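You operate a simulated robot arm through the tools that you are given. There is no shell and no other tool. Be economical: measure what you need, move in short steps, check, and stop when the job is done.

The job below is to be done with a simulated robot arm. You get a single attempt, and the scene is never put back.

JOB
Take the screw box with a green label on the top of the narrow pine table and put it away on the middle shelf of the shelf unit. Take the wall sponge and put it on the worktop before the cloth press. Put the orange sanding block on top of the long pine box. Put the cream roller sleeve on the top of the narrow pine table away on the open shelf of the sink unit. Put the tin labelled "door" from the top of the folding bench on the top of the low cabinet and the tin marked "slats" on the door end of the sideboard top. Turn the grey dial to 3. Pull the right sideboard drawer open. Do these in any order. Set down upright: screw box with a green label, wall sponge, orange sanding block, tin.

Only the result counts: the job must be done as asked and must still hold three seconds after the hand-in. Knocking over, shifting, dropping, spilling or breaking anything else fails it. Flat cloth is picked up by pressing the open fingertips on it (5 to 10 N) and closing them slowly along it; thin cloth reads only 2 to 8 mm in the jaws.

ROBOT AND FRAMES
A 7-joint arm with a two-finger parallel gripper on a trunk, on a base that drives. Base frame: it is fixed to the floor where the robot stands at the start and does not move with it; the origin is under the middle of the robot, x ahead of it, y to its left, z up. Units: mm, degrees, N and s.
With the tool pointing down near the work surface it reaches from about 220 to 740 mm from the robot's upright axis, wherever it stands. Its first joint turns from -166.0 to 166.0 degrees. Places, roughly: cream roller sleeve (5x5x10 cm) [400, 500, 800]; door end of the sideboard top [500, 2100, 800]; grey dial [-4600, 4100, 1400]; long pine box (40x12x13 cm) [600, -100, 800]; middle shelf of the shelf unit [600, 3300, 900]; old tin, small tin [-2500, 3750, 750]; open shelf of the sink unit [-1000, -600, 500]; orange sanding block (9x6x7 cm) [400, 400, 800]; right sideboard drawer [500, 2100, 700]; top of the low cabinet [-3700, 3900, 700]; wall sponge (6x5x10 cm) [400, 300, 800]; worktop before the cloth press [-100, -400, 900]. Payload 1.57 kg.
The TCP is the grasp point between the finger pads, 30 mm short of the fingertips. In the tool frame z runs along the fingers and y along their closing line. Largest opening 110 mm; finger width 24, thickness 12; the body of the gripper, 48 by 112 mm, starts 78 mm behind the TCP.
Orientation is that of the tool frame in the base frame, as a unit quaternion [x, y, z, w]. With the fingers straight down and closing along the base's y, the tool's x points along the base's -x, its y along +y and its z along -z.

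CONTROLS
- The arm moves only by the tool play_rows. Its argument "rows" is a list that holds one entry, the list of rows, each a list of 7 numbers: the shift along the tool's x, y, z in mm, then the turn, a rotation vector about the tool's x, y, z in degrees, then the opening, from 0 (shut) to 1 (fully open). In form: [[[dx, dy, dz, ax, ay, az, fingers], ...]]. A call has 1 to 8 rows; each row shifts and turns the commanded pose from where the row before left it, along the tool's axes as they then stand. Each row takes 0.2 s and may step no farther than 50 mm and 8.6 degrees from the row before; otherwise, or with a gripper value out of range, the whole call is refused. Where a pose cannot be reached the arm comes as near as it can. A force on the tool above 40 N (or 10 N above the force at the start of the call, whichever is more), or a blocked arm, ends the call early, and 0.2 s more pass. Each finger travels about 45 mm/s and halts on what it meets, pressing with about 30 N; the grip force reading is that of the motor and also rises with nothing between the fingers. The clock runs only during rows and for 0.2 s after the last one: add rows that do not move to give the fingers time. The reply holds the time, the measured pose of the TCP, the force on the tool along the base axes, the opening and the grip force, in the units named above and with some noise, with the torque about the TCP (base axes, N m) and any sound that the robot's microphone picked up, and new pictures: "pictures" is both (left out), scene, wrist or none.
- Cameras (640 x 400 px; columns grow to the right, rows downward): "scene" is now at [-38.7, 102.9, 1484.5]; the picture's right is [-0.93, -0.36, 0.00], its down [-0.34, 0.87, -0.37] and it looks along [0.13, -0.35, -0.93] (base axes); focal length 214 px, centre (320, 200). "wrist" rides on the gripper at [70, 16, -141] in the tool frame; the picture's right is [-0.23, 0.97, 0.00], its down [-0.86, -0.20, -0.48] and it looks along [-0.47, -0.11, 0.88] (tool axes); focal length 222 px, centre (320, 200). There is no depth. A picture from a camera that has moved, and an enlarged one, comes with that camera's place and axes in the base frame and with its lens.
- raise_lower(by): slides the trunk up (or, below 0, down) by that many mm; the arm and the scene camera ride with it, the base frame stays. It gives what a move gives, with no picture.
- roll_base(legs): drives the robot by 1 to 6 legs, each [ahead, turn to the left] in mm and degrees, along the robot's own axes; the way and the turn of a leg run together, so that a leg with both is an arc; at most 1500 mm and 180 degrees a leg. The arm and the cameras ride along, it lands a little off, and it stops where it bumps. It gives what a move gives, and a new picture of the scene camera.
- pan_tilt(pan, tilt): turns the head with the scene camera to pan (to the left, within 155 degrees either way) and tilt (down, from -29 to 69), counted from straight ahead of the robot. It gives what a move gives, and a new picture of the scene camera.
- zoom(camera, box): a new picture of the part [left, top, right, bottom] of that camera's present view, enlarged. The clock stands still meanwhile.
- finish_job(): hands the job in; it is judged then, once.

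Go step by step. Nothing tells you exact positions but the pictures and the camera data: compare them with the known pose of the tool, close in by small moves and look again before you grip or let go. The budget is 207 turns and 260 pictures, counting those below and the enlarged ones. Unless the task says otherwise, let go and move clear before handing in, and close with one line.

The tools are called after "Request:" as a command line: name --argument value ..., lists and objects as JSON in quotes. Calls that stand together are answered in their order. play_rows: Moves the arm, as the interface text tells. Its arguments: {"type":"object","properties":{"rows":{"type":"array"},"pictures":{"type":"string","enum":["both","scene","wrist","none"]}},"required":["rows"]} The other tools are called the same way: raise_lower (by) slides the trunk up or down; roll_base (legs) drives the base; pan_tilt (pan, tilt) turns the head that bears the scene camera; zoom (camera, box) takes an enlarged picture of a part of a camera's view; finish_job () hands the job in.

At the start:

```text
time_s: 0.0
tcp_pos: [497.3, -64.9, 1153.4]
orientation: [0.004, 1.0, 0.0, 0.0]
force: [0.7, -1.1, -0.6]
torque: [-0.01, -0.01, 0.02]
opening: 109.8
finger_force: 0.0
trunk travel left (down, up): [-450.0, 140.0]
robot x, y, heading: [-0.7, 0.8, 0.0]
head pan, tilt: [-68.8, 68.2]
```

scene: 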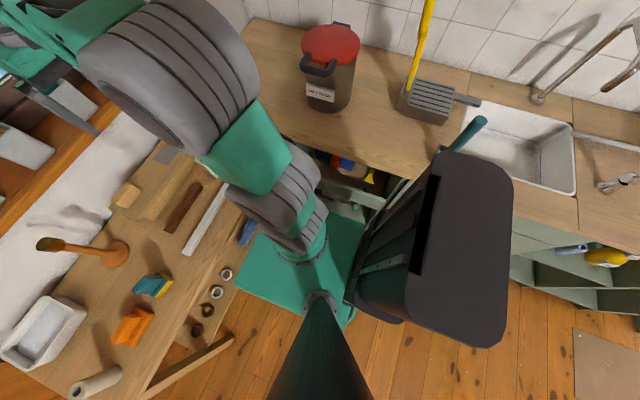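
wrist: 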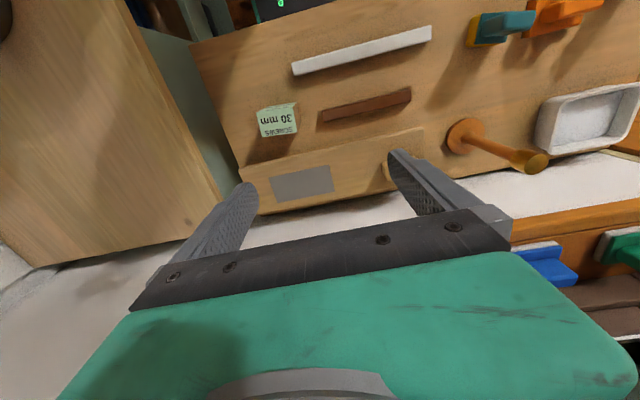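

I see the narrow pine table ahead of the robot with the blocks, roller and screw box, and the sink counter at its right. I'll look around first, starting with the table ahead.

Request:
pan_tilt --pan 20 --tilt 50

Request:
zoom --camera "wrist" --box '[200, 0, 640, 275]'

```text
time_s: 1.6
tcp_pos: [496.2, -64.5, 1154.0]
orientation: [0.002, 1.0, 0.0, 0.0]
force: [0.4, -0.2, -0.2]
torque: [-0.01, 0.03, 0.03]
opening: 110.0
finger_force: 0.1
trunk travel left (down, up): [-450.0, 140.0]
robot x, y, heading: [-4.5, -1.6, 0.0]
head pan, tilt: [20.0, 50.0]
camera scene: at [13.2, 182.0, 1505.9], right [0.34, -0.94, 0.0], down [-0.72, -0.26, -0.64], along [0.6, 0.22, -0.77], focal length 214 px, centre (320, 200)
```

scene: 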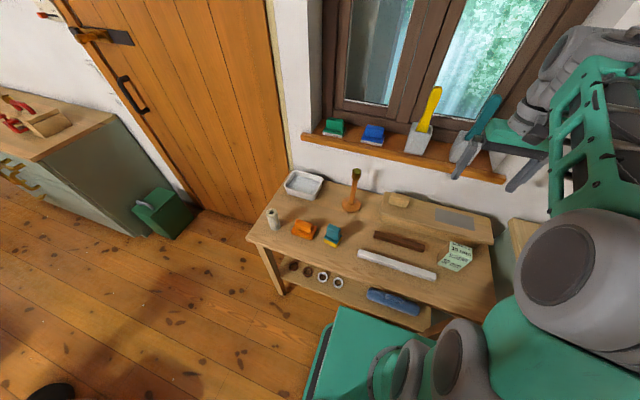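

```text
1.45 times, centred on (420, 138) of wrist
camera zoom: at [426.4, -47.9, 1295.6], right [0.23, 0.97, 0.0], down [0.85, -0.2, 0.48], along [0.47, -0.11, -0.88], focal length 323 px, centre (174, 291)
```

zoom: 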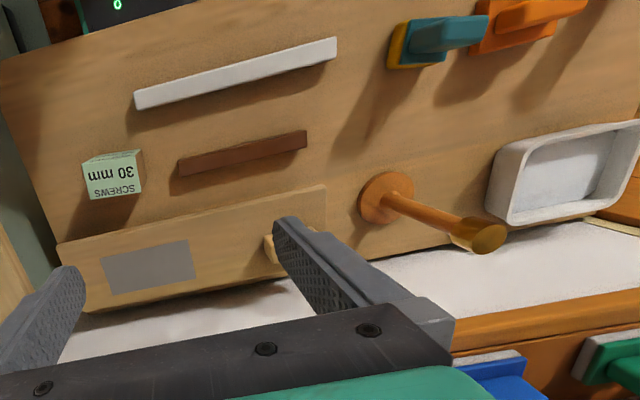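

The table holds the pine box, screw box, sponge (teal/yellow), orange block and roller. I'll zoom in on it to locate each item.

Request:
zoom --camera "scene" --box '[240, 150, 520, 325]'

Request:
pan_tilt --pan -110 --tilt 45

Request:
pan_tilt --pan 90 --tilt 20

Request:
pan_tilt --pan 140 --tilt 20

```text
2.29 times, centred on (380, 238) of scene
camera zoom: at [13.2, 182.0, 1505.9], right [0.34, -0.94, 0.0], down [-0.72, -0.26, -0.64], along [0.6, 0.22, -0.77], focal length 490 px, centre (183, 114)
```

zoom: 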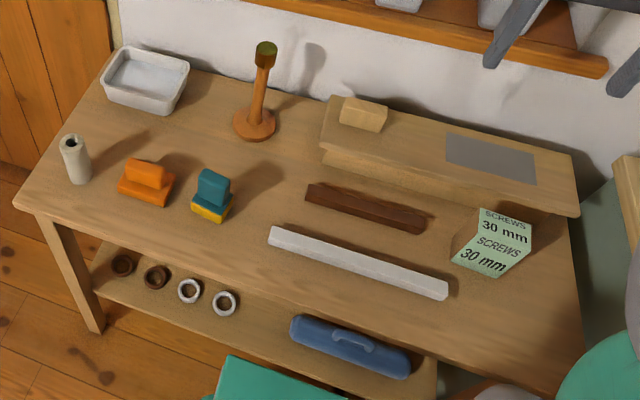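

```text
time_s: 3.7
tcp_pos: [495.9, -63.9, 1154.3]
orientation: [0.002, 1.0, 0.001, 0.0]
force: [0.7, 0.4, -0.1]
torque: [-0.03, -0.01, 0.02]
opening: 109.9
finger_force: 0.1
trunk travel left (down, up): [-450.0, 140.0]
robot x, y, heading: [2.0, -1.7, 0.1]
head pan, tilt: [-110.0, 45.0]
camera scene: at [-87.0, 79.3, 1512.8], right [-0.94, 0.34, 0.0], down [0.24, 0.66, -0.71], along [-0.24, -0.66, -0.71], focal length 214 px, centre (320, 200)
```

scene: 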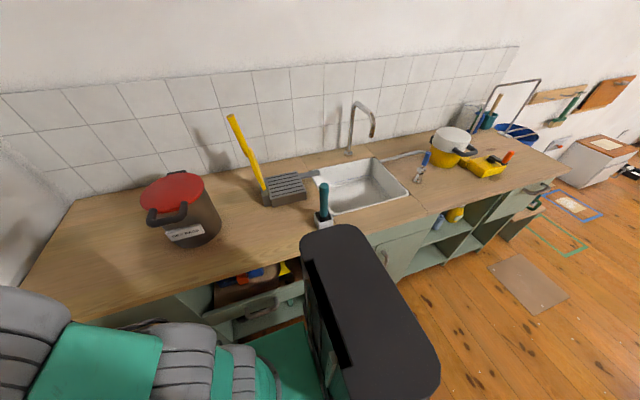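

```text
time_s: 6.7
tcp_pos: [496.9, -63.3, 1153.4]
orientation: [0.003, 1.0, 0.0, 0.0]
force: [-1.0, 0.1, 0.1]
torque: [0.0, -0.02, -0.02]
opening: 110.1
finger_force: 0.2
trunk travel left (down, up): [-450.0, 140.0]
robot x, y, heading: [0.8, 0.0, -0.1]
head pan, tilt: [90.0, 20.0]
camera scene: at [-59.2, 248.8, 1551.4], right [1.0, 0.0, 0.0], down [0.0, -0.34, -0.94], along [0.0, 0.94, -0.34], focal length 214 px, centre (320, 200)
```

scene: 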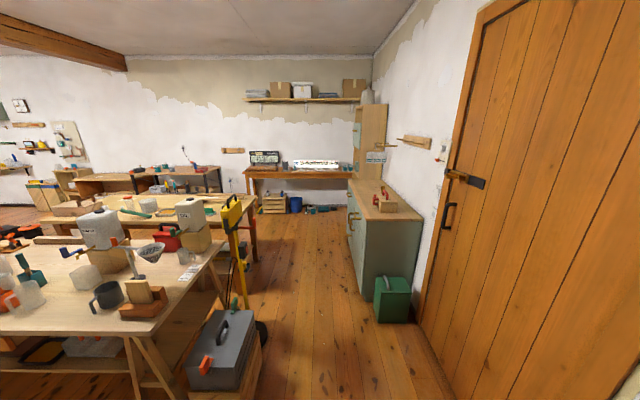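

```text
time_s: 7.8
tcp_pos: [497.7, -64.1, 1153.9]
orientation: [0.003, 1.0, 0.0, 0.001]
force: [0.2, 0.3, -0.2]
torque: [0.01, -0.01, 0.0]
opening: 110.0
finger_force: 0.1
trunk travel left (down, up): [-450.0, 140.0]
robot x, y, heading: [-5.1, 1.9, -0.0]
head pan, tilt: [140.0, 20.0]
camera scene: at [-130.5, 215.6, 1551.5], right [0.64, 0.77, 0.0], down [0.26, -0.22, -0.94], along [-0.72, 0.6, -0.34], focal length 214 px, centre (320, 200)
```

scene: 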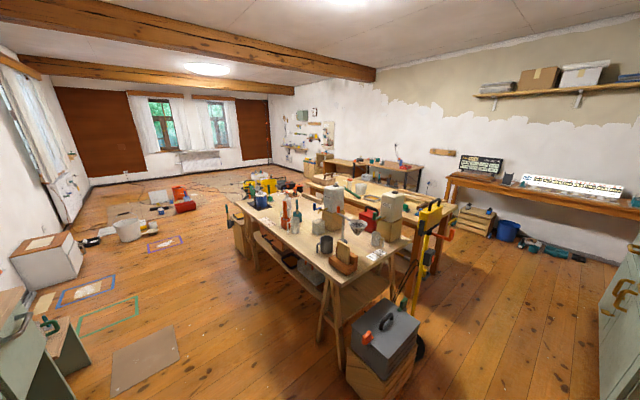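

The counter has a red-lidded pot and a slatted grey press with a yellow lever, which is probably the cloth press. I'll look closer at both the counter and the sink unit.

Request:
pan_tilt --pan -110 --tilt 50

Request:
zoom --camera "scene" --box '[120, 80, 440, 280]'

Request:
pan_tilt --pan -150 --tilt 45

```text
time_s: 11.4
tcp_pos: [495.7, -62.7, 1153.6]
orientation: [0.003, 1.0, 0.0, 0.0]
force: [0.1, -0.1, -0.9]
torque: [-0.03, 0.04, -0.01]
opening: 110.1
finger_force: 0.1
trunk travel left (down, up): [-450.0, 140.0]
robot x, y, heading: [-3.9, 0.9, 0.1]
head pan, tilt: [-110.0, 50.0]
camera scene: at [-85.5, 83.3, 1505.9], right [-0.94, 0.34, 0.0], down [0.26, 0.72, -0.64], along [-0.22, -0.6, -0.77], focal length 214 px, centre (320, 200)
```

scene: 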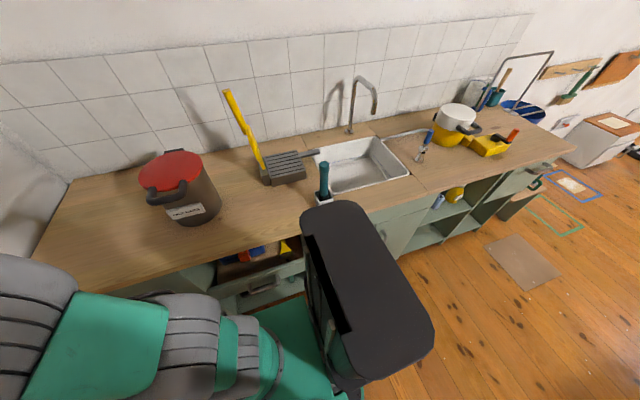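

```text
2.00 times, centred on (280, 180) of scene
camera zoom: at [-85.5, 83.3, 1505.9], right [-0.94, 0.34, 0.0], down [0.26, 0.72, -0.64], along [-0.22, -0.6, -0.77], focal length 429 px, centre (400, 240)
```

zoom: 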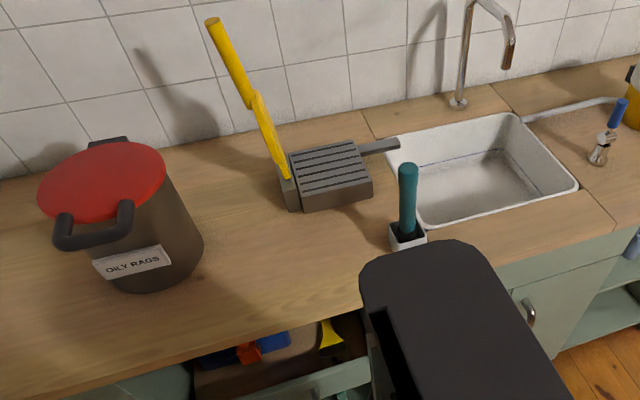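

```text
time_s: 12.4
tcp_pos: [496.4, -64.3, 1154.7]
orientation: [0.003, 1.0, -0.001, 0.0]
force: [-0.4, 0.1, 0.1]
torque: [-0.02, 0.02, 0.02]
opening: 109.9
finger_force: 0.0
trunk travel left (down, up): [-450.0, 140.0]
robot x, y, heading: [-0.6, 0.5, -0.2]
head pan, tilt: [-150.0, 45.0]
camera scene: at [-129.6, 115.0, 1512.8], right [-0.5, 0.87, 0.0], down [0.61, 0.35, -0.71], along [-0.61, -0.35, -0.71], focal length 214 px, centre (320, 200)
```

scene: 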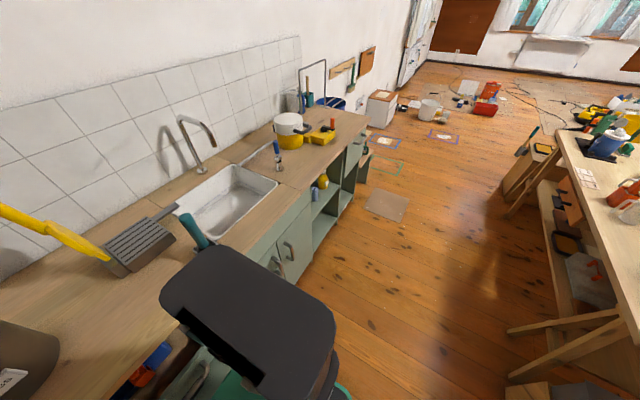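

The cloth press is the slatted block at about (-180,-560), and the spot before it is about (-95,-400) on a worktop near z 900. Now I'll move the gripper above the orange block at about (411,391).

Request:
play_rows --rows '[[[10, 47, 10, 0, 0, 0, 1], [10, 47, 10, 0, 0, 0, 1], [10, 47, 10, 0, 0, 0, 1], [10, 47, 10, 0, 0, 0, 1], [10, 47, 10, 0, 0, 0, 1], [10, 47, 10, 0, 0, 0, 1], [10, 47, 10, 0, 0, 0, 1], [10, 47, 10, 0, 0, 0, 1]]]' --pictures "none"

Request:
play_rows --rows '[[[5, 40, 10, 0, 0, 0, 1], [0, 40, 20, 0, 0, 0, 1], [0, 0, 0, 0, 0, 0, 1]]]' --pictures "wrist"

Request:
pan_tilt --pan 40 --tilt 55

```text
time_s: 14.2
tcp_pos: [416.8, 311.7, 1071.2]
orientation: [0.003, 1.0, -0.001, 0.0]
force: [0.0, -0.2, -0.5]
torque: [-0.02, 0.02, 0.0]
opening: 110.1
finger_force: 0.0
trunk travel left (down, up): [-450.0, 140.0]
robot x, y, heading: [-3.0, -2.4, 0.0]
head pan, tilt: [-150.0, 45.0]
```

```text
time_s: 15.0
tcp_pos: [416.6, 390.3, 1044.4]
orientation: [0.003, 1.0, 0.0, -0.001]
force: [0.1, -0.3, 0.2]
torque: [0.0, 0.0, 0.01]
opening: 109.9
finger_force: 0.0
trunk travel left (down, up): [-450.0, 140.0]
robot x, y, heading: [1.0, 0.0, -0.1]
head pan, tilt: [-150.0, 45.0]
camera wrist: at [345.6, 406.3, 1186.0], right [0.23, 0.97, 0.0], down [0.85, -0.2, 0.48], along [0.47, -0.11, -0.88], focal length 222 px, centre (320, 200)
```

wrist: 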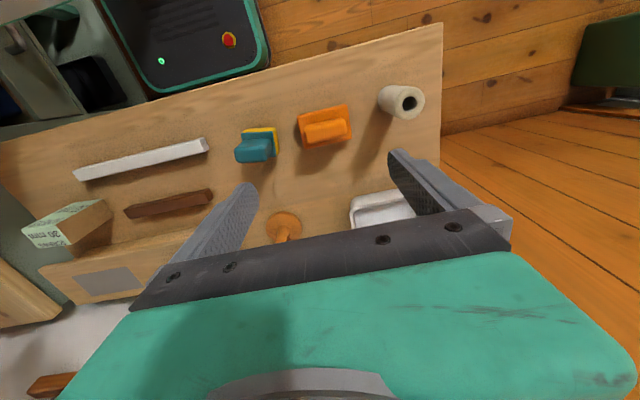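

```text
time_s: 17.8
tcp_pos: [416.1, 388.6, 1045.1]
orientation: [0.003, 1.0, 0.0, 0.001]
force: [0.2, -0.3, 0.4]
torque: [-0.03, -0.02, 0.0]
opening: 110.0
finger_force: 0.1
trunk travel left (down, up): [-450.0, 140.0]
robot x, y, heading: [-1.7, -1.5, -0.0]
head pan, tilt: [40.0, 55.0]
camera scene: at [-3.9, 202.2, 1499.3], right [0.64, -0.77, 0.0], down [-0.63, -0.53, -0.57], along [0.44, 0.37, -0.82], focal length 214 px, centre (320, 200)
```

scene: 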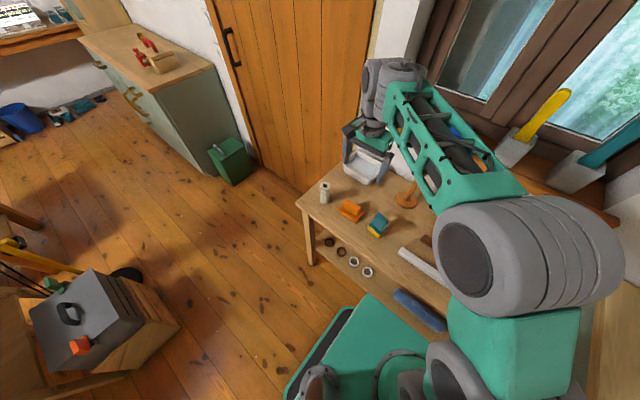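

The block's long side runs nearly along y. I'll zoom in to measure it precisely before descending.

Request:
zoom --camera "wrist" --box '[220, 60, 460, 210]'

```text
2.67 times, centred on (340, 135) of wrist
camera zoom: at [345.6, 405.7, 1186.2], right [0.23, 0.97, 0.0], down [0.85, -0.2, 0.48], along [0.47, -0.11, -0.88], focal length 592 px, centre (267, 373)
```

zoom: 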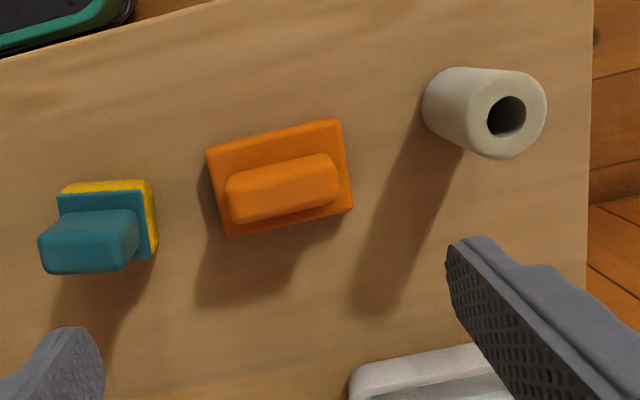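

The block is centred at about (421,397), aligned with y. I'll align over it and descend partway.

Request:
play_rows --rows '[[[-4.5, 8, 40, 0, 0, 0, 1], [0, 0, 40, 0, 0, 0, 1], [0, 0, 40, 0, 0, 0, 1], [0, 0, 40, 0, 0, 0, 1], [0, 0, 20, 0, 0, 0, 1], [0, 0, 10, 0, 0, 0, 1]]]' --pictures "wrist"

```text
time_s: 19.2
tcp_pos: [418.9, 398.2, 854.1]
orientation: [0.003, 1.0, 0.0, 0.0]
force: [0.1, 0.6, 0.2]
torque: [-0.03, -0.01, -0.02]
opening: 110.2
finger_force: 0.0
trunk travel left (down, up): [-450.0, 140.0]
robot x, y, heading: [-0.4, -0.6, 0.1]
head pan, tilt: [40.0, 55.0]
camera wrist: at [349.0, 413.7, 995.9], right [0.23, 0.97, 0.0], down [0.85, -0.2, 0.48], along [0.47, -0.11, -0.88], focal length 222 px, centre (320, 200)
```

wrist: 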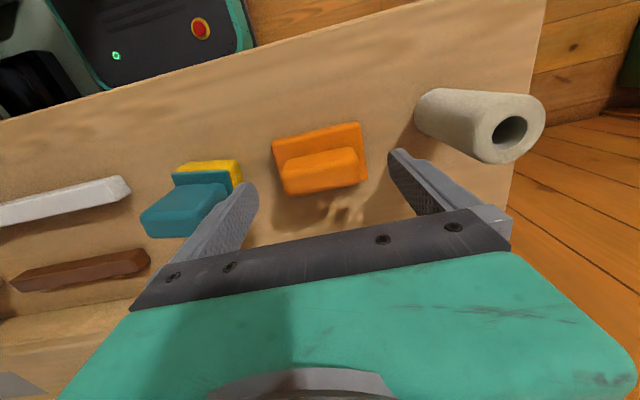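

The fingers straddle the block cleanly. I'll descend the last 54 mm carefully and close.

Request:
play_rows --rows '[[[-1, 0, 20, 0, 0, 0, 1], [0, 0, 20, 0, 0, 0, 1], [0, 0, 10, 0, 0, 0, 1], [0, 0, 4, 0, 0, 0, 1], [0, 0, 0, 0, 0, 0, 1]]]' --pictures "wrist"

```text
time_s: 20.4
tcp_pos: [420.5, 399.2, 800.1]
orientation: [0.003, 1.0, 0.0, 0.001]
force: [0.1, 0.3, 0.1]
torque: [-0.01, 0.0, -0.02]
opening: 109.7
finger_force: 0.2
trunk travel left (down, up): [-450.0, 140.0]
robot x, y, heading: [2.4, -1.4, 0.1]
head pan, tilt: [40.0, 55.0]
camera wrist: at [349.5, 415.5, 941.1], right [0.23, 0.97, 0.0], down [0.85, -0.2, 0.48], along [0.47, -0.11, -0.88], focal length 222 px, centre (320, 200)
```

wrist: 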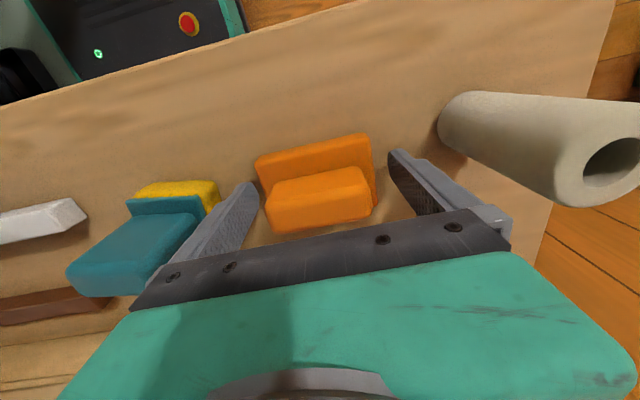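

Centred well. Closing.

Request:
play_rows --rows '[[[0, 0, 0, 0, 0, 0, 0.6], [0, 0, 0, 0, 0, 0, 0.6], [0, 0, 0, 0, 0, 0, 0.5], [0, 0, 0, 0, 0, 0, 0.5]]]' --pictures "none"

Request:
play_rows --rows '[[[0, 0, -30, 0, 0, 0, 0.5], [0, 0, -40, 0, 0, 0, 0.5], [0, 0, -40, 0, 0, 0, 0.5], [0, 0, -40, 0, 0, 0, 0.5]]]' --pictures "wrist"

```text
time_s: 21.4
tcp_pos: [420.1, 398.8, 798.3]
orientation: [0.002, 1.0, 0.0, 0.0]
force: [0.1, -0.1, 0.8]
torque: [-0.06, 0.0, -0.02]
opening: 89.0
finger_force: 30.1
trunk travel left (down, up): [-450.0, 140.0]
robot x, y, heading: [1.0, -1.4, -0.3]
head pan, tilt: [40.0, 55.0]
```

```text
time_s: 22.4
tcp_pos: [417.1, 398.9, 950.1]
orientation: [0.002, 1.0, -0.001, 0.001]
force: [0.6, 1.0, -1.4]
torque: [0.0, 0.0, 0.02]
opening: 89.3
finger_force: 30.2
trunk travel left (down, up): [-450.0, 140.0]
robot x, y, heading: [1.9, -0.8, 0.2]
head pan, tilt: [40.0, 55.0]
camera wrist: at [347.2, 415.0, 1091.5], right [0.23, 0.97, 0.0], down [0.85, -0.2, 0.48], along [0.46, -0.11, -0.88], focal length 222 px, centre (320, 200)
```

wrist: 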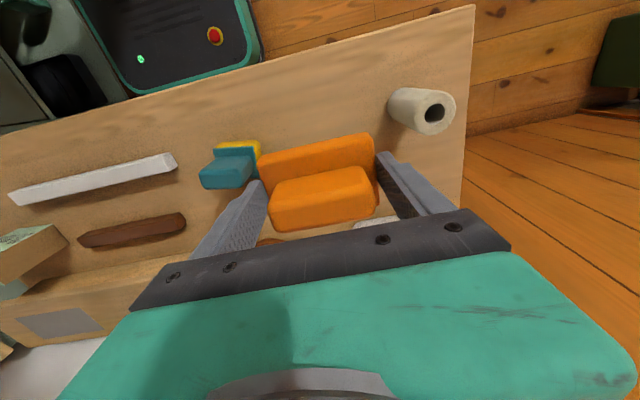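

Lifted. Moving to y≈-20 at x≈430, high up, then looking at the pine box.

Request:
play_rows --rows '[[[0, -10, -45, 0, 0, 0, 0.5], [0, -25, -40, 0, 0, 0, 0.5], [0, -45, -15, 0, 0, 0, 0.5], [0, -48, 0, 0, 0, 0, 0.5], [0, -48, 0, 0, 0, 0, 0.5], [0, -48, 0, 0, 0, 0, 0.5], [0, -48, 0, 0, 0, 0, 0.5], [0, -48, 0, 0, 0, 0, 0.5]]]' --pictures "none"

Request:
play_rows --rows '[[[0, -48, 0, 0, 0, 0, 0.5], [0, -30, 0, 0, 0, 0, 0.5], [0, 0, 0, 0, 0, 0, 0.5]]]' --pictures "wrist"

Request:
pan_tilt --pan 0 --tilt 40

```text
time_s: 24.2
tcp_pos: [419.8, 80.4, 1050.5]
orientation: [0.003, 1.0, 0.0, 0.0]
force: [0.1, -0.3, -1.0]
torque: [0.0, 0.01, -0.01]
opening: 89.1
finger_force: 30.5
trunk travel left (down, up): [-450.0, 140.0]
robot x, y, heading: [-0.6, 1.1, -0.0]
head pan, tilt: [40.0, 55.0]
```

```text
time_s: 25.0
tcp_pos: [419.1, 4.5, 1050.6]
orientation: [0.003, 1.0, 0.0, 0.0]
force: [0.2, -0.1, -1.0]
torque: [0.02, -0.01, 0.02]
opening: 89.0
finger_force: 29.6
trunk travel left (down, up): [-450.0, 140.0]
robot x, y, heading: [0.7, -0.5, 0.2]
head pan, tilt: [40.0, 55.0]
camera wrist: at [347.7, 20.0, 1192.7], right [0.23, 0.97, 0.0], down [0.85, -0.2, 0.48], along [0.47, -0.11, -0.88], focal length 222 px, centre (320, 200)
```

wrist: 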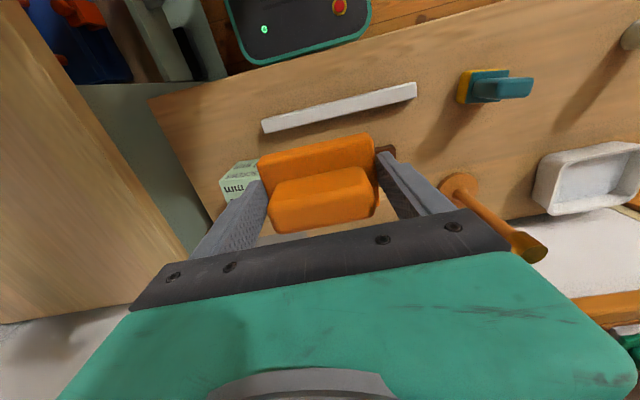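

```text
time_s: 26.1
tcp_pos: [418.9, 3.7, 1051.7]
orientation: [0.003, 1.0, 0.0, 0.001]
force: [-0.2, 0.2, -0.3]
torque: [0.03, -0.04, -0.01]
opening: 89.4
finger_force: 30.1
trunk travel left (down, up): [-450.0, 140.0]
robot x, y, heading: [0.2, -0.4, 0.0]
head pan, tilt: [0.0, 40.0]
camera scene: at [25.9, 155.8, 1520.0], right [0.0, -1.0, 0.0], down [-0.64, 0.0, -0.77], along [0.77, 0.0, -0.64], focal length 214 px, centre (320, 200)
```

scene: 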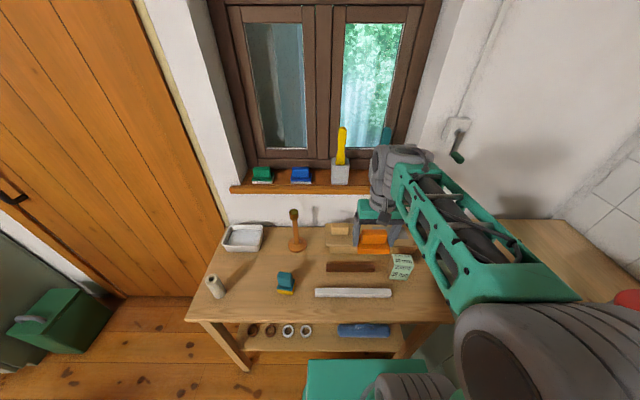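

I need the pine box's real height and extent, so I'll zoom in on the scene and take another view with the arm out of the way.

Request:
zoom --camera "scene" --box '[260, 170, 460, 295]'

Request:
play_rows --rows '[[[0, -40, -40, 0, 0, 0, 0.5], [0, -45, -30, 0, 0, 0, 0.5], [0, -45, 0, 0, 0, 0, 0.5], [0, -45, 0, 0, 0, 0, 0.5], [0, -45, 0, 0, 0, 0, 0.5], [0, -45, 0, 0, 0, 0, 0.5], [0, 0, 0, 0, 0, 0, 0.5]]]' --pictures "both"

```text
3.20 times, centred on (360, 232) of scene
camera zoom: at [25.9, 155.8, 1520.0], right [0.0, -1.0, 0.0], down [-0.64, 0.0, -0.77], along [0.77, 0.0, -0.64], focal length 686 px, centre (192, 96)
```

zoom: 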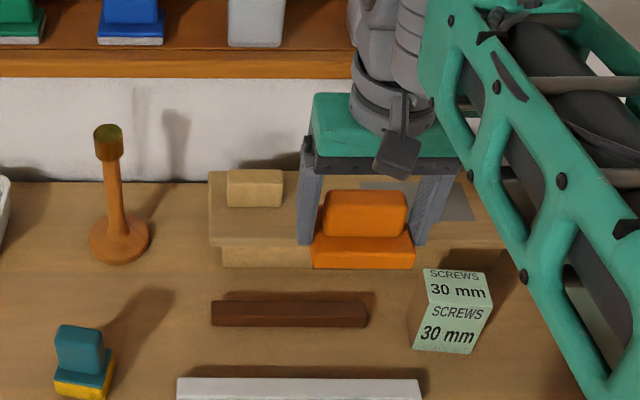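

```text
refused: row 1 steps farther than a row can; nothing moved
```

The box is a low lid (top near z≈835, x≈570–690) with a small knob at its left end. I'll carry the block to (560,-30) first and look.

Request:
play_rows --rows '[[[-40, -8, 10, 0, 0, 0, 0.5], [-40, -8, 20, 0, 0, 0, 0.5], [-40, -8, 20, 0, 0, 0, 0.5], [-35, -8, 25, 0, 0, 0, 0.5], [0, 0, 0, 0, 0, 0, 0.5]]]' --pictures "both"

Request:
zoom --camera "scene" --box '[260, 150, 460, 275]'

```text
time_s: 27.3
tcp_pos: [576.2, -30.8, 972.4]
orientation: [0.003, 1.0, 0.0, 0.0]
force: [0.2, 0.4, -2.2]
torque: [-0.02, -0.01, -0.02]
opening: 89.4
finger_force: 29.6
trunk travel left (down, up): [-450.0, 140.0]
robot x, y, heading: [0.4, 0.2, -0.1]
head pan, tilt: [0.0, 40.0]
camera scene: at [26.3, 155.6, 1520.0], right [0.0, -1.0, 0.0], down [-0.64, 0.0, -0.77], along [0.77, 0.0, -0.64], focal length 214 px, centre (320, 200)
camera wrist: at [504.9, -14.4, 1115.4], right [0.23, 0.97, 0.0], down [0.85, -0.2, 0.48], along [0.47, -0.11, -0.88], focal length 222 px, centre (320, 200)
```

scene: 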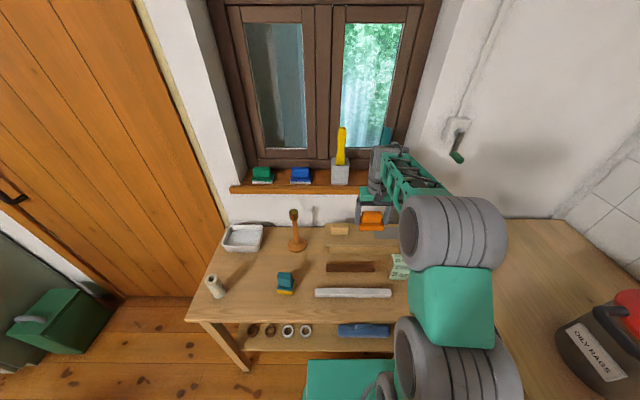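
wrist: 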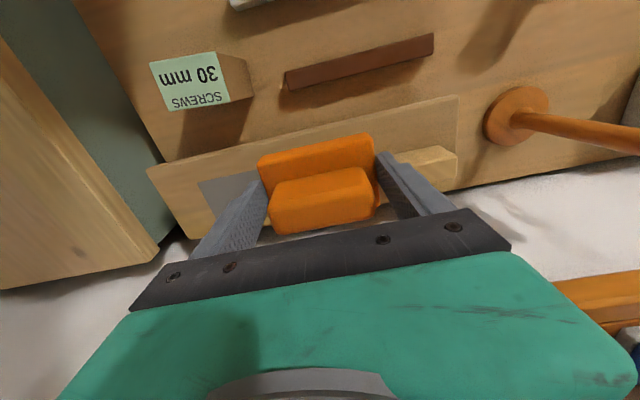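

```text
3.20 times, centred on (360, 212) of scene
camera zoom: at [26.3, 155.6, 1520.0], right [0.0, -1.0, 0.0], down [-0.64, 0.0, -0.77], along [0.77, 0.0, -0.64], focal length 686 px, centre (192, 160)
```

zoom: 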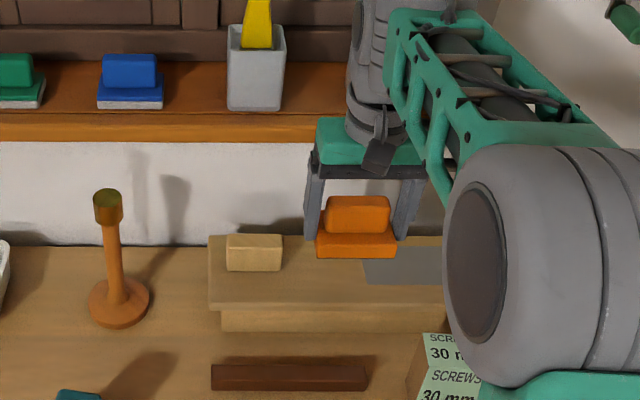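

Lid top is about z 838, x 561–684. I'll position at (615,-38) and lower gently, watching force.

Request:
play_rows --rows '[[[-20, -4, 15, 0, 0, 0, 0.5], [-20, -4, 20, 0, 0, 0, 0.5], [0, 0, 25, 0, 0, 0, 0.5], [0, 0, 15, 0, 0, 0, 0.5], [0, 0, 0, 0, 0, 0, 0.5]]]' --pictures "both"

Request:
zoom --camera "scene" --box '[260, 150, 460, 275]'

```text
time_s: 28.5
tcp_pos: [612.2, -40.0, 901.2]
orientation: [0.002, 1.0, 0.0, 0.0]
force: [0.7, 0.0, -1.6]
torque: [0.02, 0.01, -0.03]
opening: 89.6
finger_force: 30.3
trunk travel left (down, up): [-450.0, 140.0]
robot x, y, heading: [0.5, 2.7, -0.1]
head pan, tilt: [0.0, 40.0]
camera scene: at [26.0, 155.7, 1520.0], right [0.0, -1.0, 0.0], down [-0.64, 0.0, -0.77], along [0.77, 0.0, -0.64], focal length 214 px, centre (320, 200)
camera wrist: at [542.1, -22.8, 1044.2], right [0.23, 0.97, 0.0], down [0.85, -0.2, 0.48], along [0.47, -0.11, -0.88], focal length 222 px, centre (320, 200)
```

scene: 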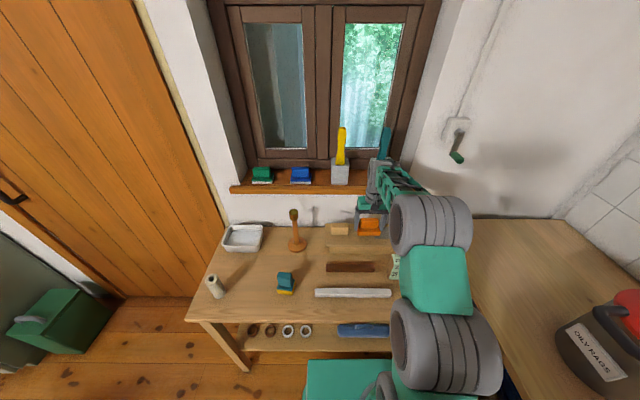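
wrist: 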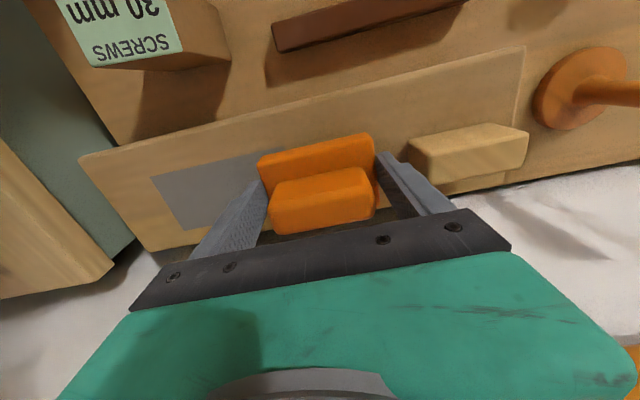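

```text
3.20 times, centred on (360, 212) of scene
camera zoom: at [26.0, 155.7, 1520.0], right [0.0, -1.0, 0.0], down [-0.64, 0.0, -0.77], along [0.77, 0.0, -0.64], focal length 686 px, centre (192, 160)
```

zoom: 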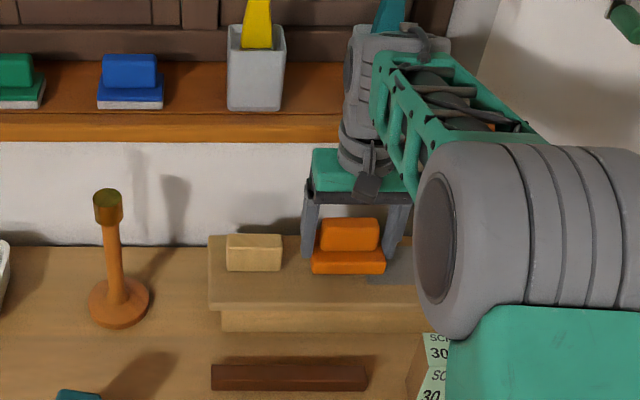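

Clear of the knob. Lowering in small steps until contact.

Request:
play_rows --rows '[[[0, 0, 8, 0, 0, 0, 0.5], [0, 0, 6, 0, 0, 0, 0.5], [0, 0, 3, 0, 0, 0, 0.5], [0, 0, 2, 0, 0, 0, 0.5], [0, 0, 0, 0, 0, 0, 0.5]]]' --pictures "none"

Request:
play_rows --rows '[[[0, 0, 2, 0, 0, 0, 0.5], [0, 0, 0, 0, 0, 0, 0.5]]]' --pictures "none"

Request:
play_rows --rows '[[[0, 0, 2, 0, 0, 0, 0.5], [0, 0, 0, 0, 0, 0, 0.5]]]' --pictures "wrist"

```text
time_s: 29.7
tcp_pos: [613.3, -40.2, 884.0]
orientation: [0.001, 1.0, 0.0, 0.003]
force: [-2.7, -2.1, 18.5]
torque: [-0.09, 0.64, 0.07]
opening: 89.4
finger_force: 29.7
trunk travel left (down, up): [-450.0, 140.0]
robot x, y, heading: [0.4, 1.3, -0.2]
head pan, tilt: [0.0, 40.0]
```

```text
time_s: 30.3
tcp_pos: [612.9, -39.6, 883.7]
orientation: [0.003, 1.0, -0.001, 0.004]
force: [-3.4, -1.8, 37.4]
torque: [0.03, 0.6, -0.05]
opening: 89.7
finger_force: 30.2
trunk travel left (down, up): [-450.0, 140.0]
robot x, y, heading: [-0.0, 2.8, 0.1]
head pan, tilt: [0.0, 40.0]
```

```text
time_s: 30.8
tcp_pos: [614.9, -39.6, 883.3]
orientation: [0.002, 1.0, 0.0, 0.006]
force: [-4.1, 0.6, 14.7]
torque: [0.05, 0.57, -0.03]
opening: 89.0
finger_force: 30.1
trunk travel left (down, up): [-450.0, 140.0]
robot x, y, heading: [-0.9, 3.4, -0.0]
head pan, tilt: [0.0, 40.0]
stopped in row 2: the force on the tool passed its limit (the readings are from after the stop); the commanded pose is now the measured one
camera wrist: at [542.9, -23.1, 1024.5], right [0.23, 0.97, 0.0], down [0.85, -0.2, 0.49], along [0.48, -0.11, -0.87], focal length 222 px, centre (320, 200)
```

wrist: 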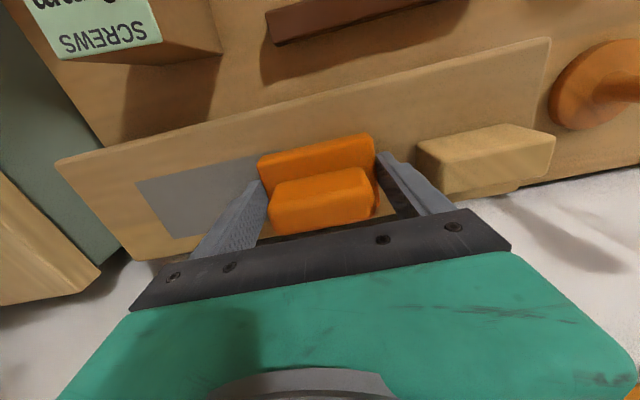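

In contact with the lid. Releasing just enough and rising.

Request:
play_rows --rows '[[[0, 0, 0, 0, 0, 0, 0.84], [0, 0, 0, 0, 0, 0, 0.89], [0, 0, 0, 0, 0, 0, 0.89], [0, 0, -15, 0, 0, 0, 0.89], [0, 0, -35, 0, 0, 0, 0.89], [0, 0, -45, 0, 0, 0, 0.89], [30, 0, -40, 0, 0, 0, 1], [45, 0, -20, 0, 0, 0, 1]]]' --pictures "both"

```text
time_s: 32.6
tcp_pos: [536.6, -41.0, 1033.7]
orientation: [0.003, 1.0, 0.0, 0.004]
force: [0.3, 0.9, 0.1]
torque: [0.01, 0.03, 0.0]
opening: 109.9
finger_force: 0.0
trunk travel left (down, up): [-450.0, 140.0]
robot x, y, heading: [2.4, -1.4, 0.0]
head pan, tilt: [0.0, 40.0]
camera scene: at [25.3, 155.7, 1520.0], right [0.0, -1.0, 0.0], down [-0.64, 0.0, -0.77], along [0.77, 0.0, -0.64], focal length 214 px, centre (320, 200)
camera wrist: at [465.3, -24.8, 1175.4], right [0.23, 0.97, 0.0], down [0.85, -0.2, 0.48], along [0.47, -0.11, -0.87], focal length 222 px, centre (320, 200)
```

scene: 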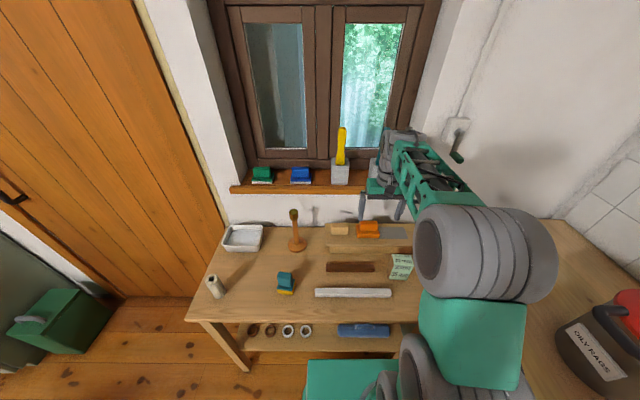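
wrist: 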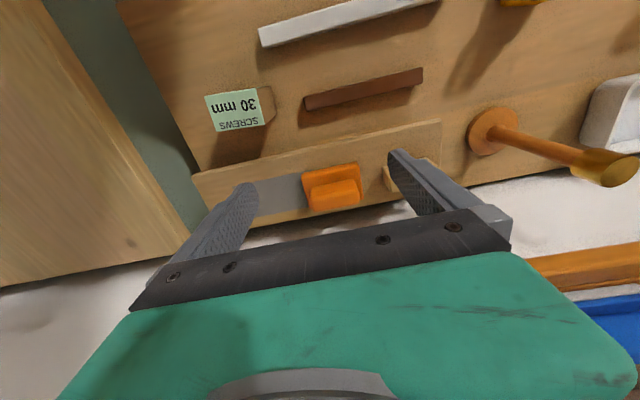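

The sanding block sits on the box. Next the sponge: moving above (420,281).

Request:
play_rows --rows '[[[20, 45, -5, 0, 0, 0, 1], [20, 45, 0, 0, 0, 0, 1], [20, 45, 0, 0, 0, 0, 1], [20, 45, 0, 0, 0, 0, 1], [20, 45, 0, 0, 0, 0, 1], [17, 45, 0, 0, 0, 0, 1], [0, 45, 0, 0, 0, 0, 1], [0, 7, 0, 0, 0, 0, 1]]]' --pictures "none"

Request:
zoom --camera "wrist" --box '[220, 60, 460, 210]'

```text
time_s: 34.4
tcp_pos: [424.0, 286.3, 1039.9]
orientation: [0.003, 1.0, -0.001, 0.004]
force: [0.4, 0.2, -1.0]
torque: [-0.02, 0.02, 0.01]
opening: 110.1
finger_force: 0.0
trunk travel left (down, up): [-450.0, 140.0]
robot x, y, heading: [1.5, 4.3, -0.2]
head pan, tilt: [0.0, 40.0]
```

```text
2.67 times, centred on (340, 135) of wrist
camera zoom: at [352.7, 302.8, 1181.3], right [0.23, 0.97, 0.0], down [0.85, -0.2, 0.48], along [0.47, -0.11, -0.87], focal length 592 px, centre (267, 373)
```

zoom: 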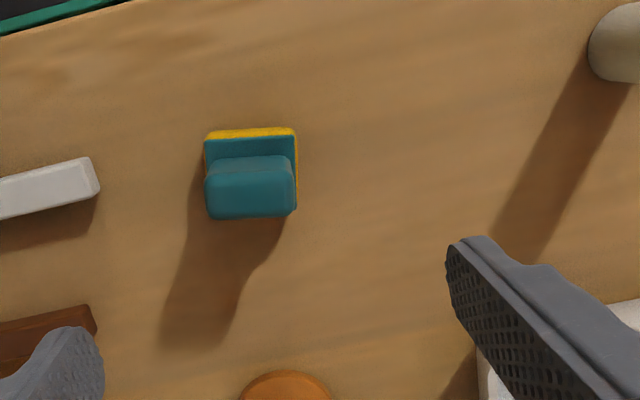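

The sponge is centred at about (418,278) and turned about 8° from y. I'll align, descend and check.

Request:
play_rows --rows '[[[6, -8, 40, 0, 0.46, 0, 1], [0, 0, 40, 0, 0, 8, 1], [0, 0, 40, 0, 0, 0, 1], [0, 0, 35, 0, 0, 0, 1], [0, 0, 0, 0, 0, 0, 1]]]' --pictures "wrist"

```text
time_s: 35.6
tcp_pos: [420.7, 275.2, 885.1]
orientation: [0.072, 0.997, 0.0, 0.001]
force: [0.3, 0.1, 0.7]
torque: [-0.03, 0.06, -0.01]
opening: 110.0
finger_force: 0.1
trunk travel left (down, up): [-450.0, 140.0]
robot x, y, heading: [-0.7, -0.9, 0.2]
head pan, tilt: [0.0, 40.0]
camera wrist: at [352.7, 301.4, 1026.3], right [0.37, 0.93, 0.0], down [0.82, -0.32, 0.48], along [0.45, -0.18, -0.88], focal length 222 px, centre (320, 200)
```

wrist: 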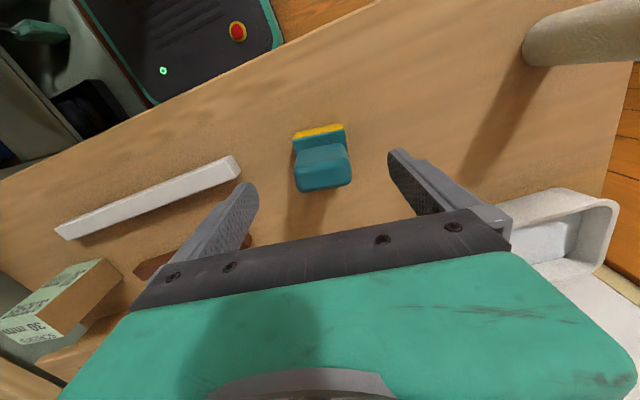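

Alignment matches. Final descent and grip.

Request:
play_rows --rows '[[[6, 2, 20, 0, 0, 0, 1], [0, 0, 25, 0, 0, 0, 1], [0, 0, 12, 0, 0, 0, 1], [0, 0, 0, 0, 0, 0, 0.7], [0, 0, 0, 0, 0, 0, 0.45], [0, 0, 0, 0, 0, 0, 0.3], [0, 0, 0, 0, 0, 0, 0.3], [0, 0, 0, 0, 0, 0, 0.3]]]' --pictures "wrist"

```text
time_s: 37.4
tcp_pos: [413.2, 277.2, 827.3]
orientation: [0.072, 0.997, -0.001, 0.0]
force: [0.2, 0.0, 0.0]
torque: [0.03, 0.0, -0.02]
opening: 49.3
finger_force: 24.7
trunk travel left (down, up): [-450.0, 140.0]
robot x, y, heading: [2.6, 2.0, -0.0]
head pan, tilt: [0.0, 40.0]
camera wrist: at [346.1, 303.7, 969.6], right [0.36, 0.93, 0.0], down [0.82, -0.32, 0.48], along [0.45, -0.18, -0.88], focal length 222 px, centre (320, 200)
```

wrist: 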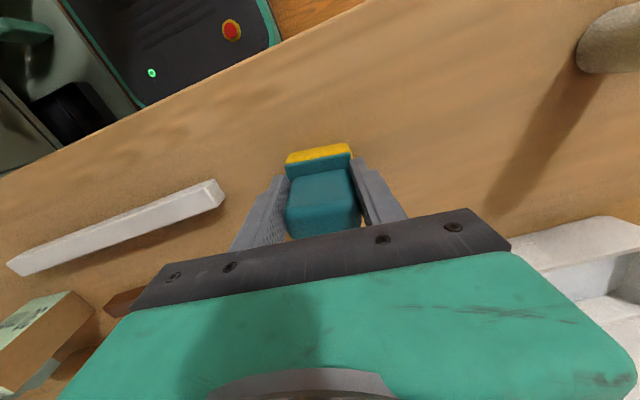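

Holding the sponge. I'll lift, pull inward and swing the arm clockwise to the sink counter in an arc at height.

Request:
play_rows --rows '[[[0, 0, -45, 0, 0, 0, 0.3], [0, 0, -48, 0, 0, 0, 0.3], [0, 0, -48, 0, 0, 0, 0.3], [0, 0, -48, 0, 0, 0, 0.3], [10, -9, -47, 0, 0, 0, 0.3], [20, -18, -40, 0, 0, 0, 0.3], [20, -18, -35, 0, 0, 0, 0.3], [14, -12, -15, 0, 0, 0, 0.3]]]' --pictures "none"

Request:
play_rows --rows '[[[-29.2, -36.3, 0, 0, 0, 6.54, 0.3], [-29.2, -36.3, 0, 0, 0, 6.54, 0.3], [-29.2, -36.3, 0, 0, 0, 6.54, 0.3], [-29.2, -36.3, 0, 0, 0, 6.54, 0.3], [-29.2, -36.3, 0, 0, 0, 6.54, 0.3], [-29.2, -36.3, 0, 0, 0, 6.54, 0.3], [-29.2, -36.3, 0, 0, 0, 6.54, 0.3]]]' --pictures "none"

Request:
pan_tilt --pan -110 --tilt 50

```text
time_s: 39.2
tcp_pos: [338.1, 230.3, 1153.3]
orientation: [0.071, 0.997, -0.001, -0.001]
force: [-0.8, 0.5, -0.7]
torque: [-0.01, -0.01, 0.02]
opening: 49.5
finger_force: 30.4
trunk travel left (down, up): [-450.0, 140.0]
robot x, y, heading: [-4.5, 1.6, 0.1]
head pan, tilt: [0.0, 40.0]
```

```text
time_s: 40.8
tcp_pos: [399.5, -81.1, 1153.8]
orientation: [0.455, 0.891, 0.0, 0.0]
force: [0.5, 0.9, -1.2]
torque: [0.0, 0.0, -0.02]
opening: 49.2
finger_force: 29.9
trunk travel left (down, up): [-450.0, 140.0]
robot x, y, heading: [2.1, 1.0, -0.0]
head pan, tilt: [0.0, 40.0]
```

```text
time_s: 42.7
tcp_pos: [399.4, -80.8, 1153.1]
orientation: [0.454, 0.891, 0.0, 0.0]
force: [0.9, 0.2, -0.8]
torque: [0.02, 0.01, 0.0]
opening: 49.4
finger_force: 30.0
trunk travel left (down, up): [-450.0, 140.0]
robot x, y, heading: [0.6, 2.6, 0.0]
head pan, tilt: [-110.0, 50.0]
camera scene: at [-85.5, 83.3, 1505.9], right [-0.94, 0.34, 0.0], down [0.26, 0.72, -0.64], along [-0.22, -0.6, -0.77], focal length 214 px, centre (320, 200)
```

scene: 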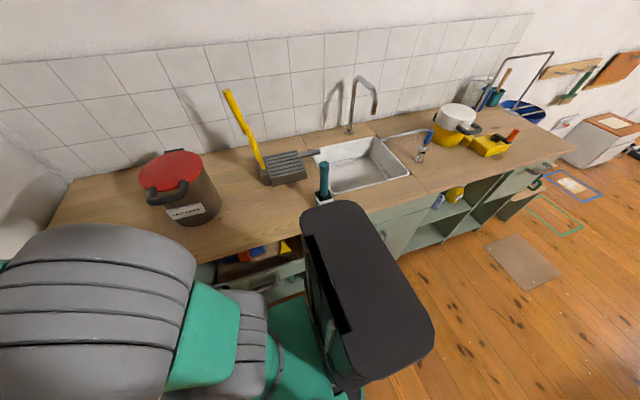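

The arc works as computed. Continuing the swing toward the counter.

Request:
play_rows --rows '[[[-29.2, -36.3, 0, 0, 0, 6.54, 0.3], [-29.2, -36.3, 0, 0, 0, 6.54, 0.3], [-29.2, -36.3, 0, 0, 0, 6.54, 0.3], [-29.2, -36.3, 0, 0, 0, 6.54, 0.3], [-29.2, -36.3, 0, 0, 0, 6.54, 0.3], [-29.2, -36.3, 0, 0, 0, 6.54, 0.3], [-29.2, -36.3, 0, 0, 0, 6.54, 0.3]]]' --pictures "none"

Request:
play_rows --rows '[[[-29.2, -36.3, 0, 0, 0, 6.54, 0.3], [-29.2, -36.3, 0, 0, 0, 6.54, 0.3], [-29.2, -36.3, 0, 0, 0, 6.54, 0.3], [-29.2, -36.3, 0, 0, 0, 6.54, 0.3], [-29.2, -36.3, 0, 0, 0, 6.54, 0.3], [-29.2, -36.3, 0, 0, 0, 6.54, 0.3], [-29.2, -36.3, 0, 0, 0, 6.54, 0.3]]]' --pictures "both"

```text
time_s: 44.3
tcp_pos: [217.5, -341.5, 1153.6]
orientation: [0.765, 0.643, 0.001, 0.0]
force: [0.8, -0.4, 0.0]
torque: [0.01, -0.03, 0.03]
opening: 49.3
finger_force: 29.9
trunk travel left (down, up): [-450.0, 140.0]
robot x, y, heading: [-1.6, -0.1, -0.1]
head pan, tilt: [-110.0, 50.0]
```

```text
time_s: 45.9
tcp_pos: [-94.5, -391.4, 1157.3]
orientation: [0.955, 0.295, 0.0, -0.001]
force: [0.3, 0.2, -0.2]
torque: [0.01, 0.01, -0.02]
opening: 49.5
finger_force: 30.4
trunk travel left (down, up): [-450.0, 140.0]
robot x, y, heading: [2.6, -0.4, -0.1]
head pan, tilt: [-110.0, 50.0]
camera scene: at [-85.8, 83.3, 1505.9], right [-0.94, 0.34, 0.0], down [0.26, 0.72, -0.64], along [-0.22, -0.6, -0.77], focal length 214 px, centre (320, 200)
camera wrist: at [-27.7, -365.4, 1298.4], right [0.36, -0.93, 0.0], down [-0.82, -0.32, 0.48], along [-0.45, -0.17, -0.88], focal length 222 px, centre (320, 200)
```

scene: 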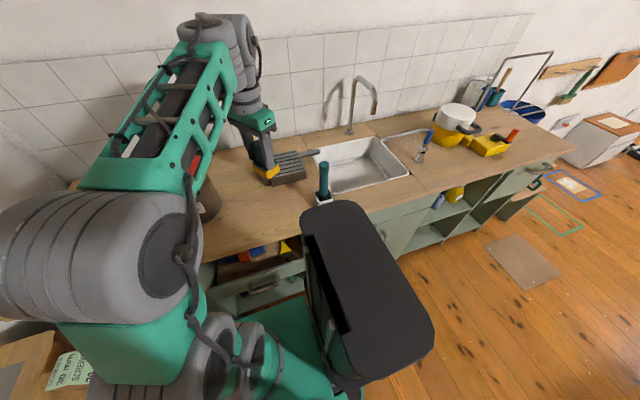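
wrist: 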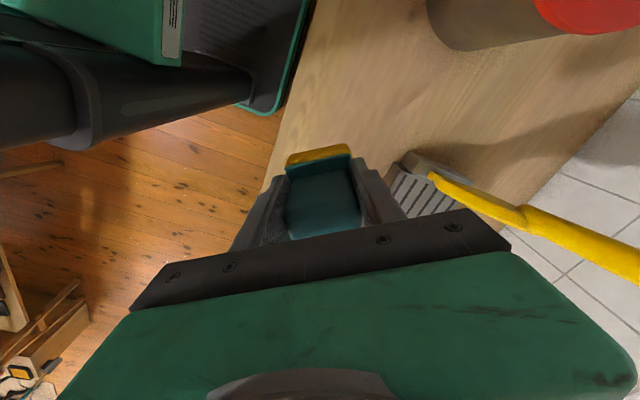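

Counter top is about z 858 with its front edge at y≈-316; the press front is at y≈-563. I'll shift to (-140,-440), square up and descend.

Request:
play_rows --rows '[[[-32.5, 7.2, 10, 0, 0, 0, 0.3], [-32.5, 7.2, 20, 0, 0, 0, 0.3], [0, 0, 35, 0, 0, 8.55, 0.3], [0, 0, 40, 0, 0, 8.55, 0.3], [0, 0, 40, 0, 0, 8.55, 0.3], [0, 0, 30, 0, 0, 8.55, 0.3], [0, 0, 0, 0, 0, 0, 0.3]]]' --pictures "both"

Request:
zoom --camera "scene" --box '[200, 80, 400, 205]'

```text
time_s: 47.5
tcp_pos: [-141.5, -438.1, 980.6]
orientation: [1.0, 0.001, 0.0, 0.0]
force: [0.8, 1.9, 0.1]
torque: [0.0, 0.0, -0.03]
opening: 49.3
finger_force: 30.2
trunk travel left (down, up): [-450.0, 140.0]
robot x, y, heading: [-0.0, -0.7, 0.1]
head pan, tilt: [-110.0, 50.0]
camera scene: at [-85.7, 83.1, 1505.9], right [-0.94, 0.34, 0.0], down [0.26, 0.72, -0.64], along [-0.22, -0.6, -0.77], focal length 214 px, centre (320, 200)
camera wrist: at [-72.2, -455.0, 1121.3], right [-0.23, -0.97, 0.0], down [-0.86, 0.2, 0.48], along [-0.47, 0.11, -0.88], focal length 222 px, centre (320, 200)
```

scene: 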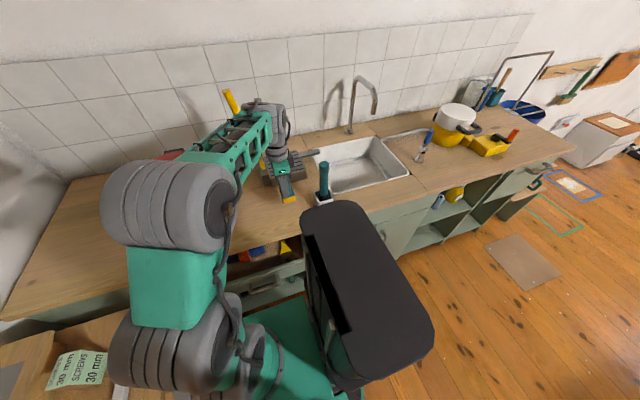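
wrist: 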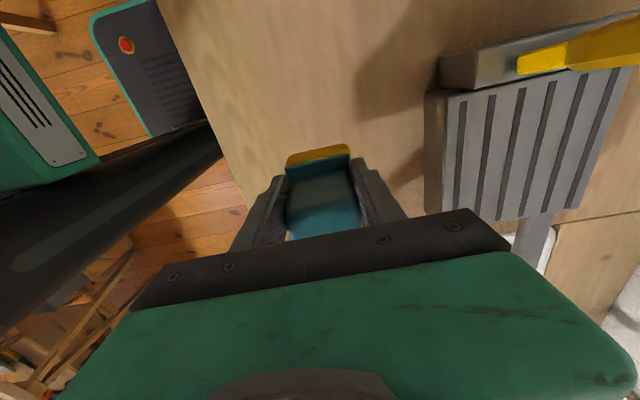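

```text
3.20 times, centred on (300, 142) of scene
camera zoom: at [-85.7, 83.1, 1505.9], right [-0.94, 0.34, 0.0], down [0.26, 0.72, -0.64], along [-0.22, -0.6, -0.77], focal length 686 px, centre (384, 384)
```

zoom: 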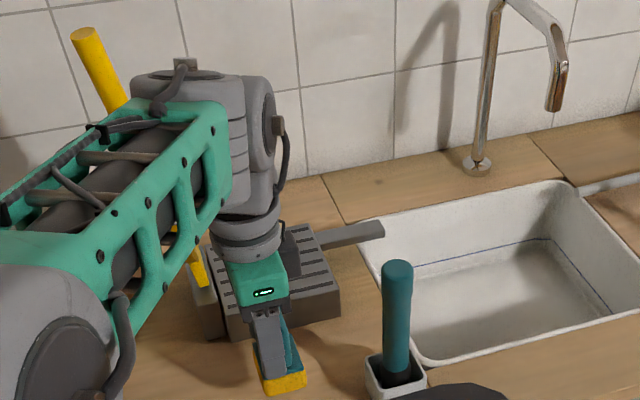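

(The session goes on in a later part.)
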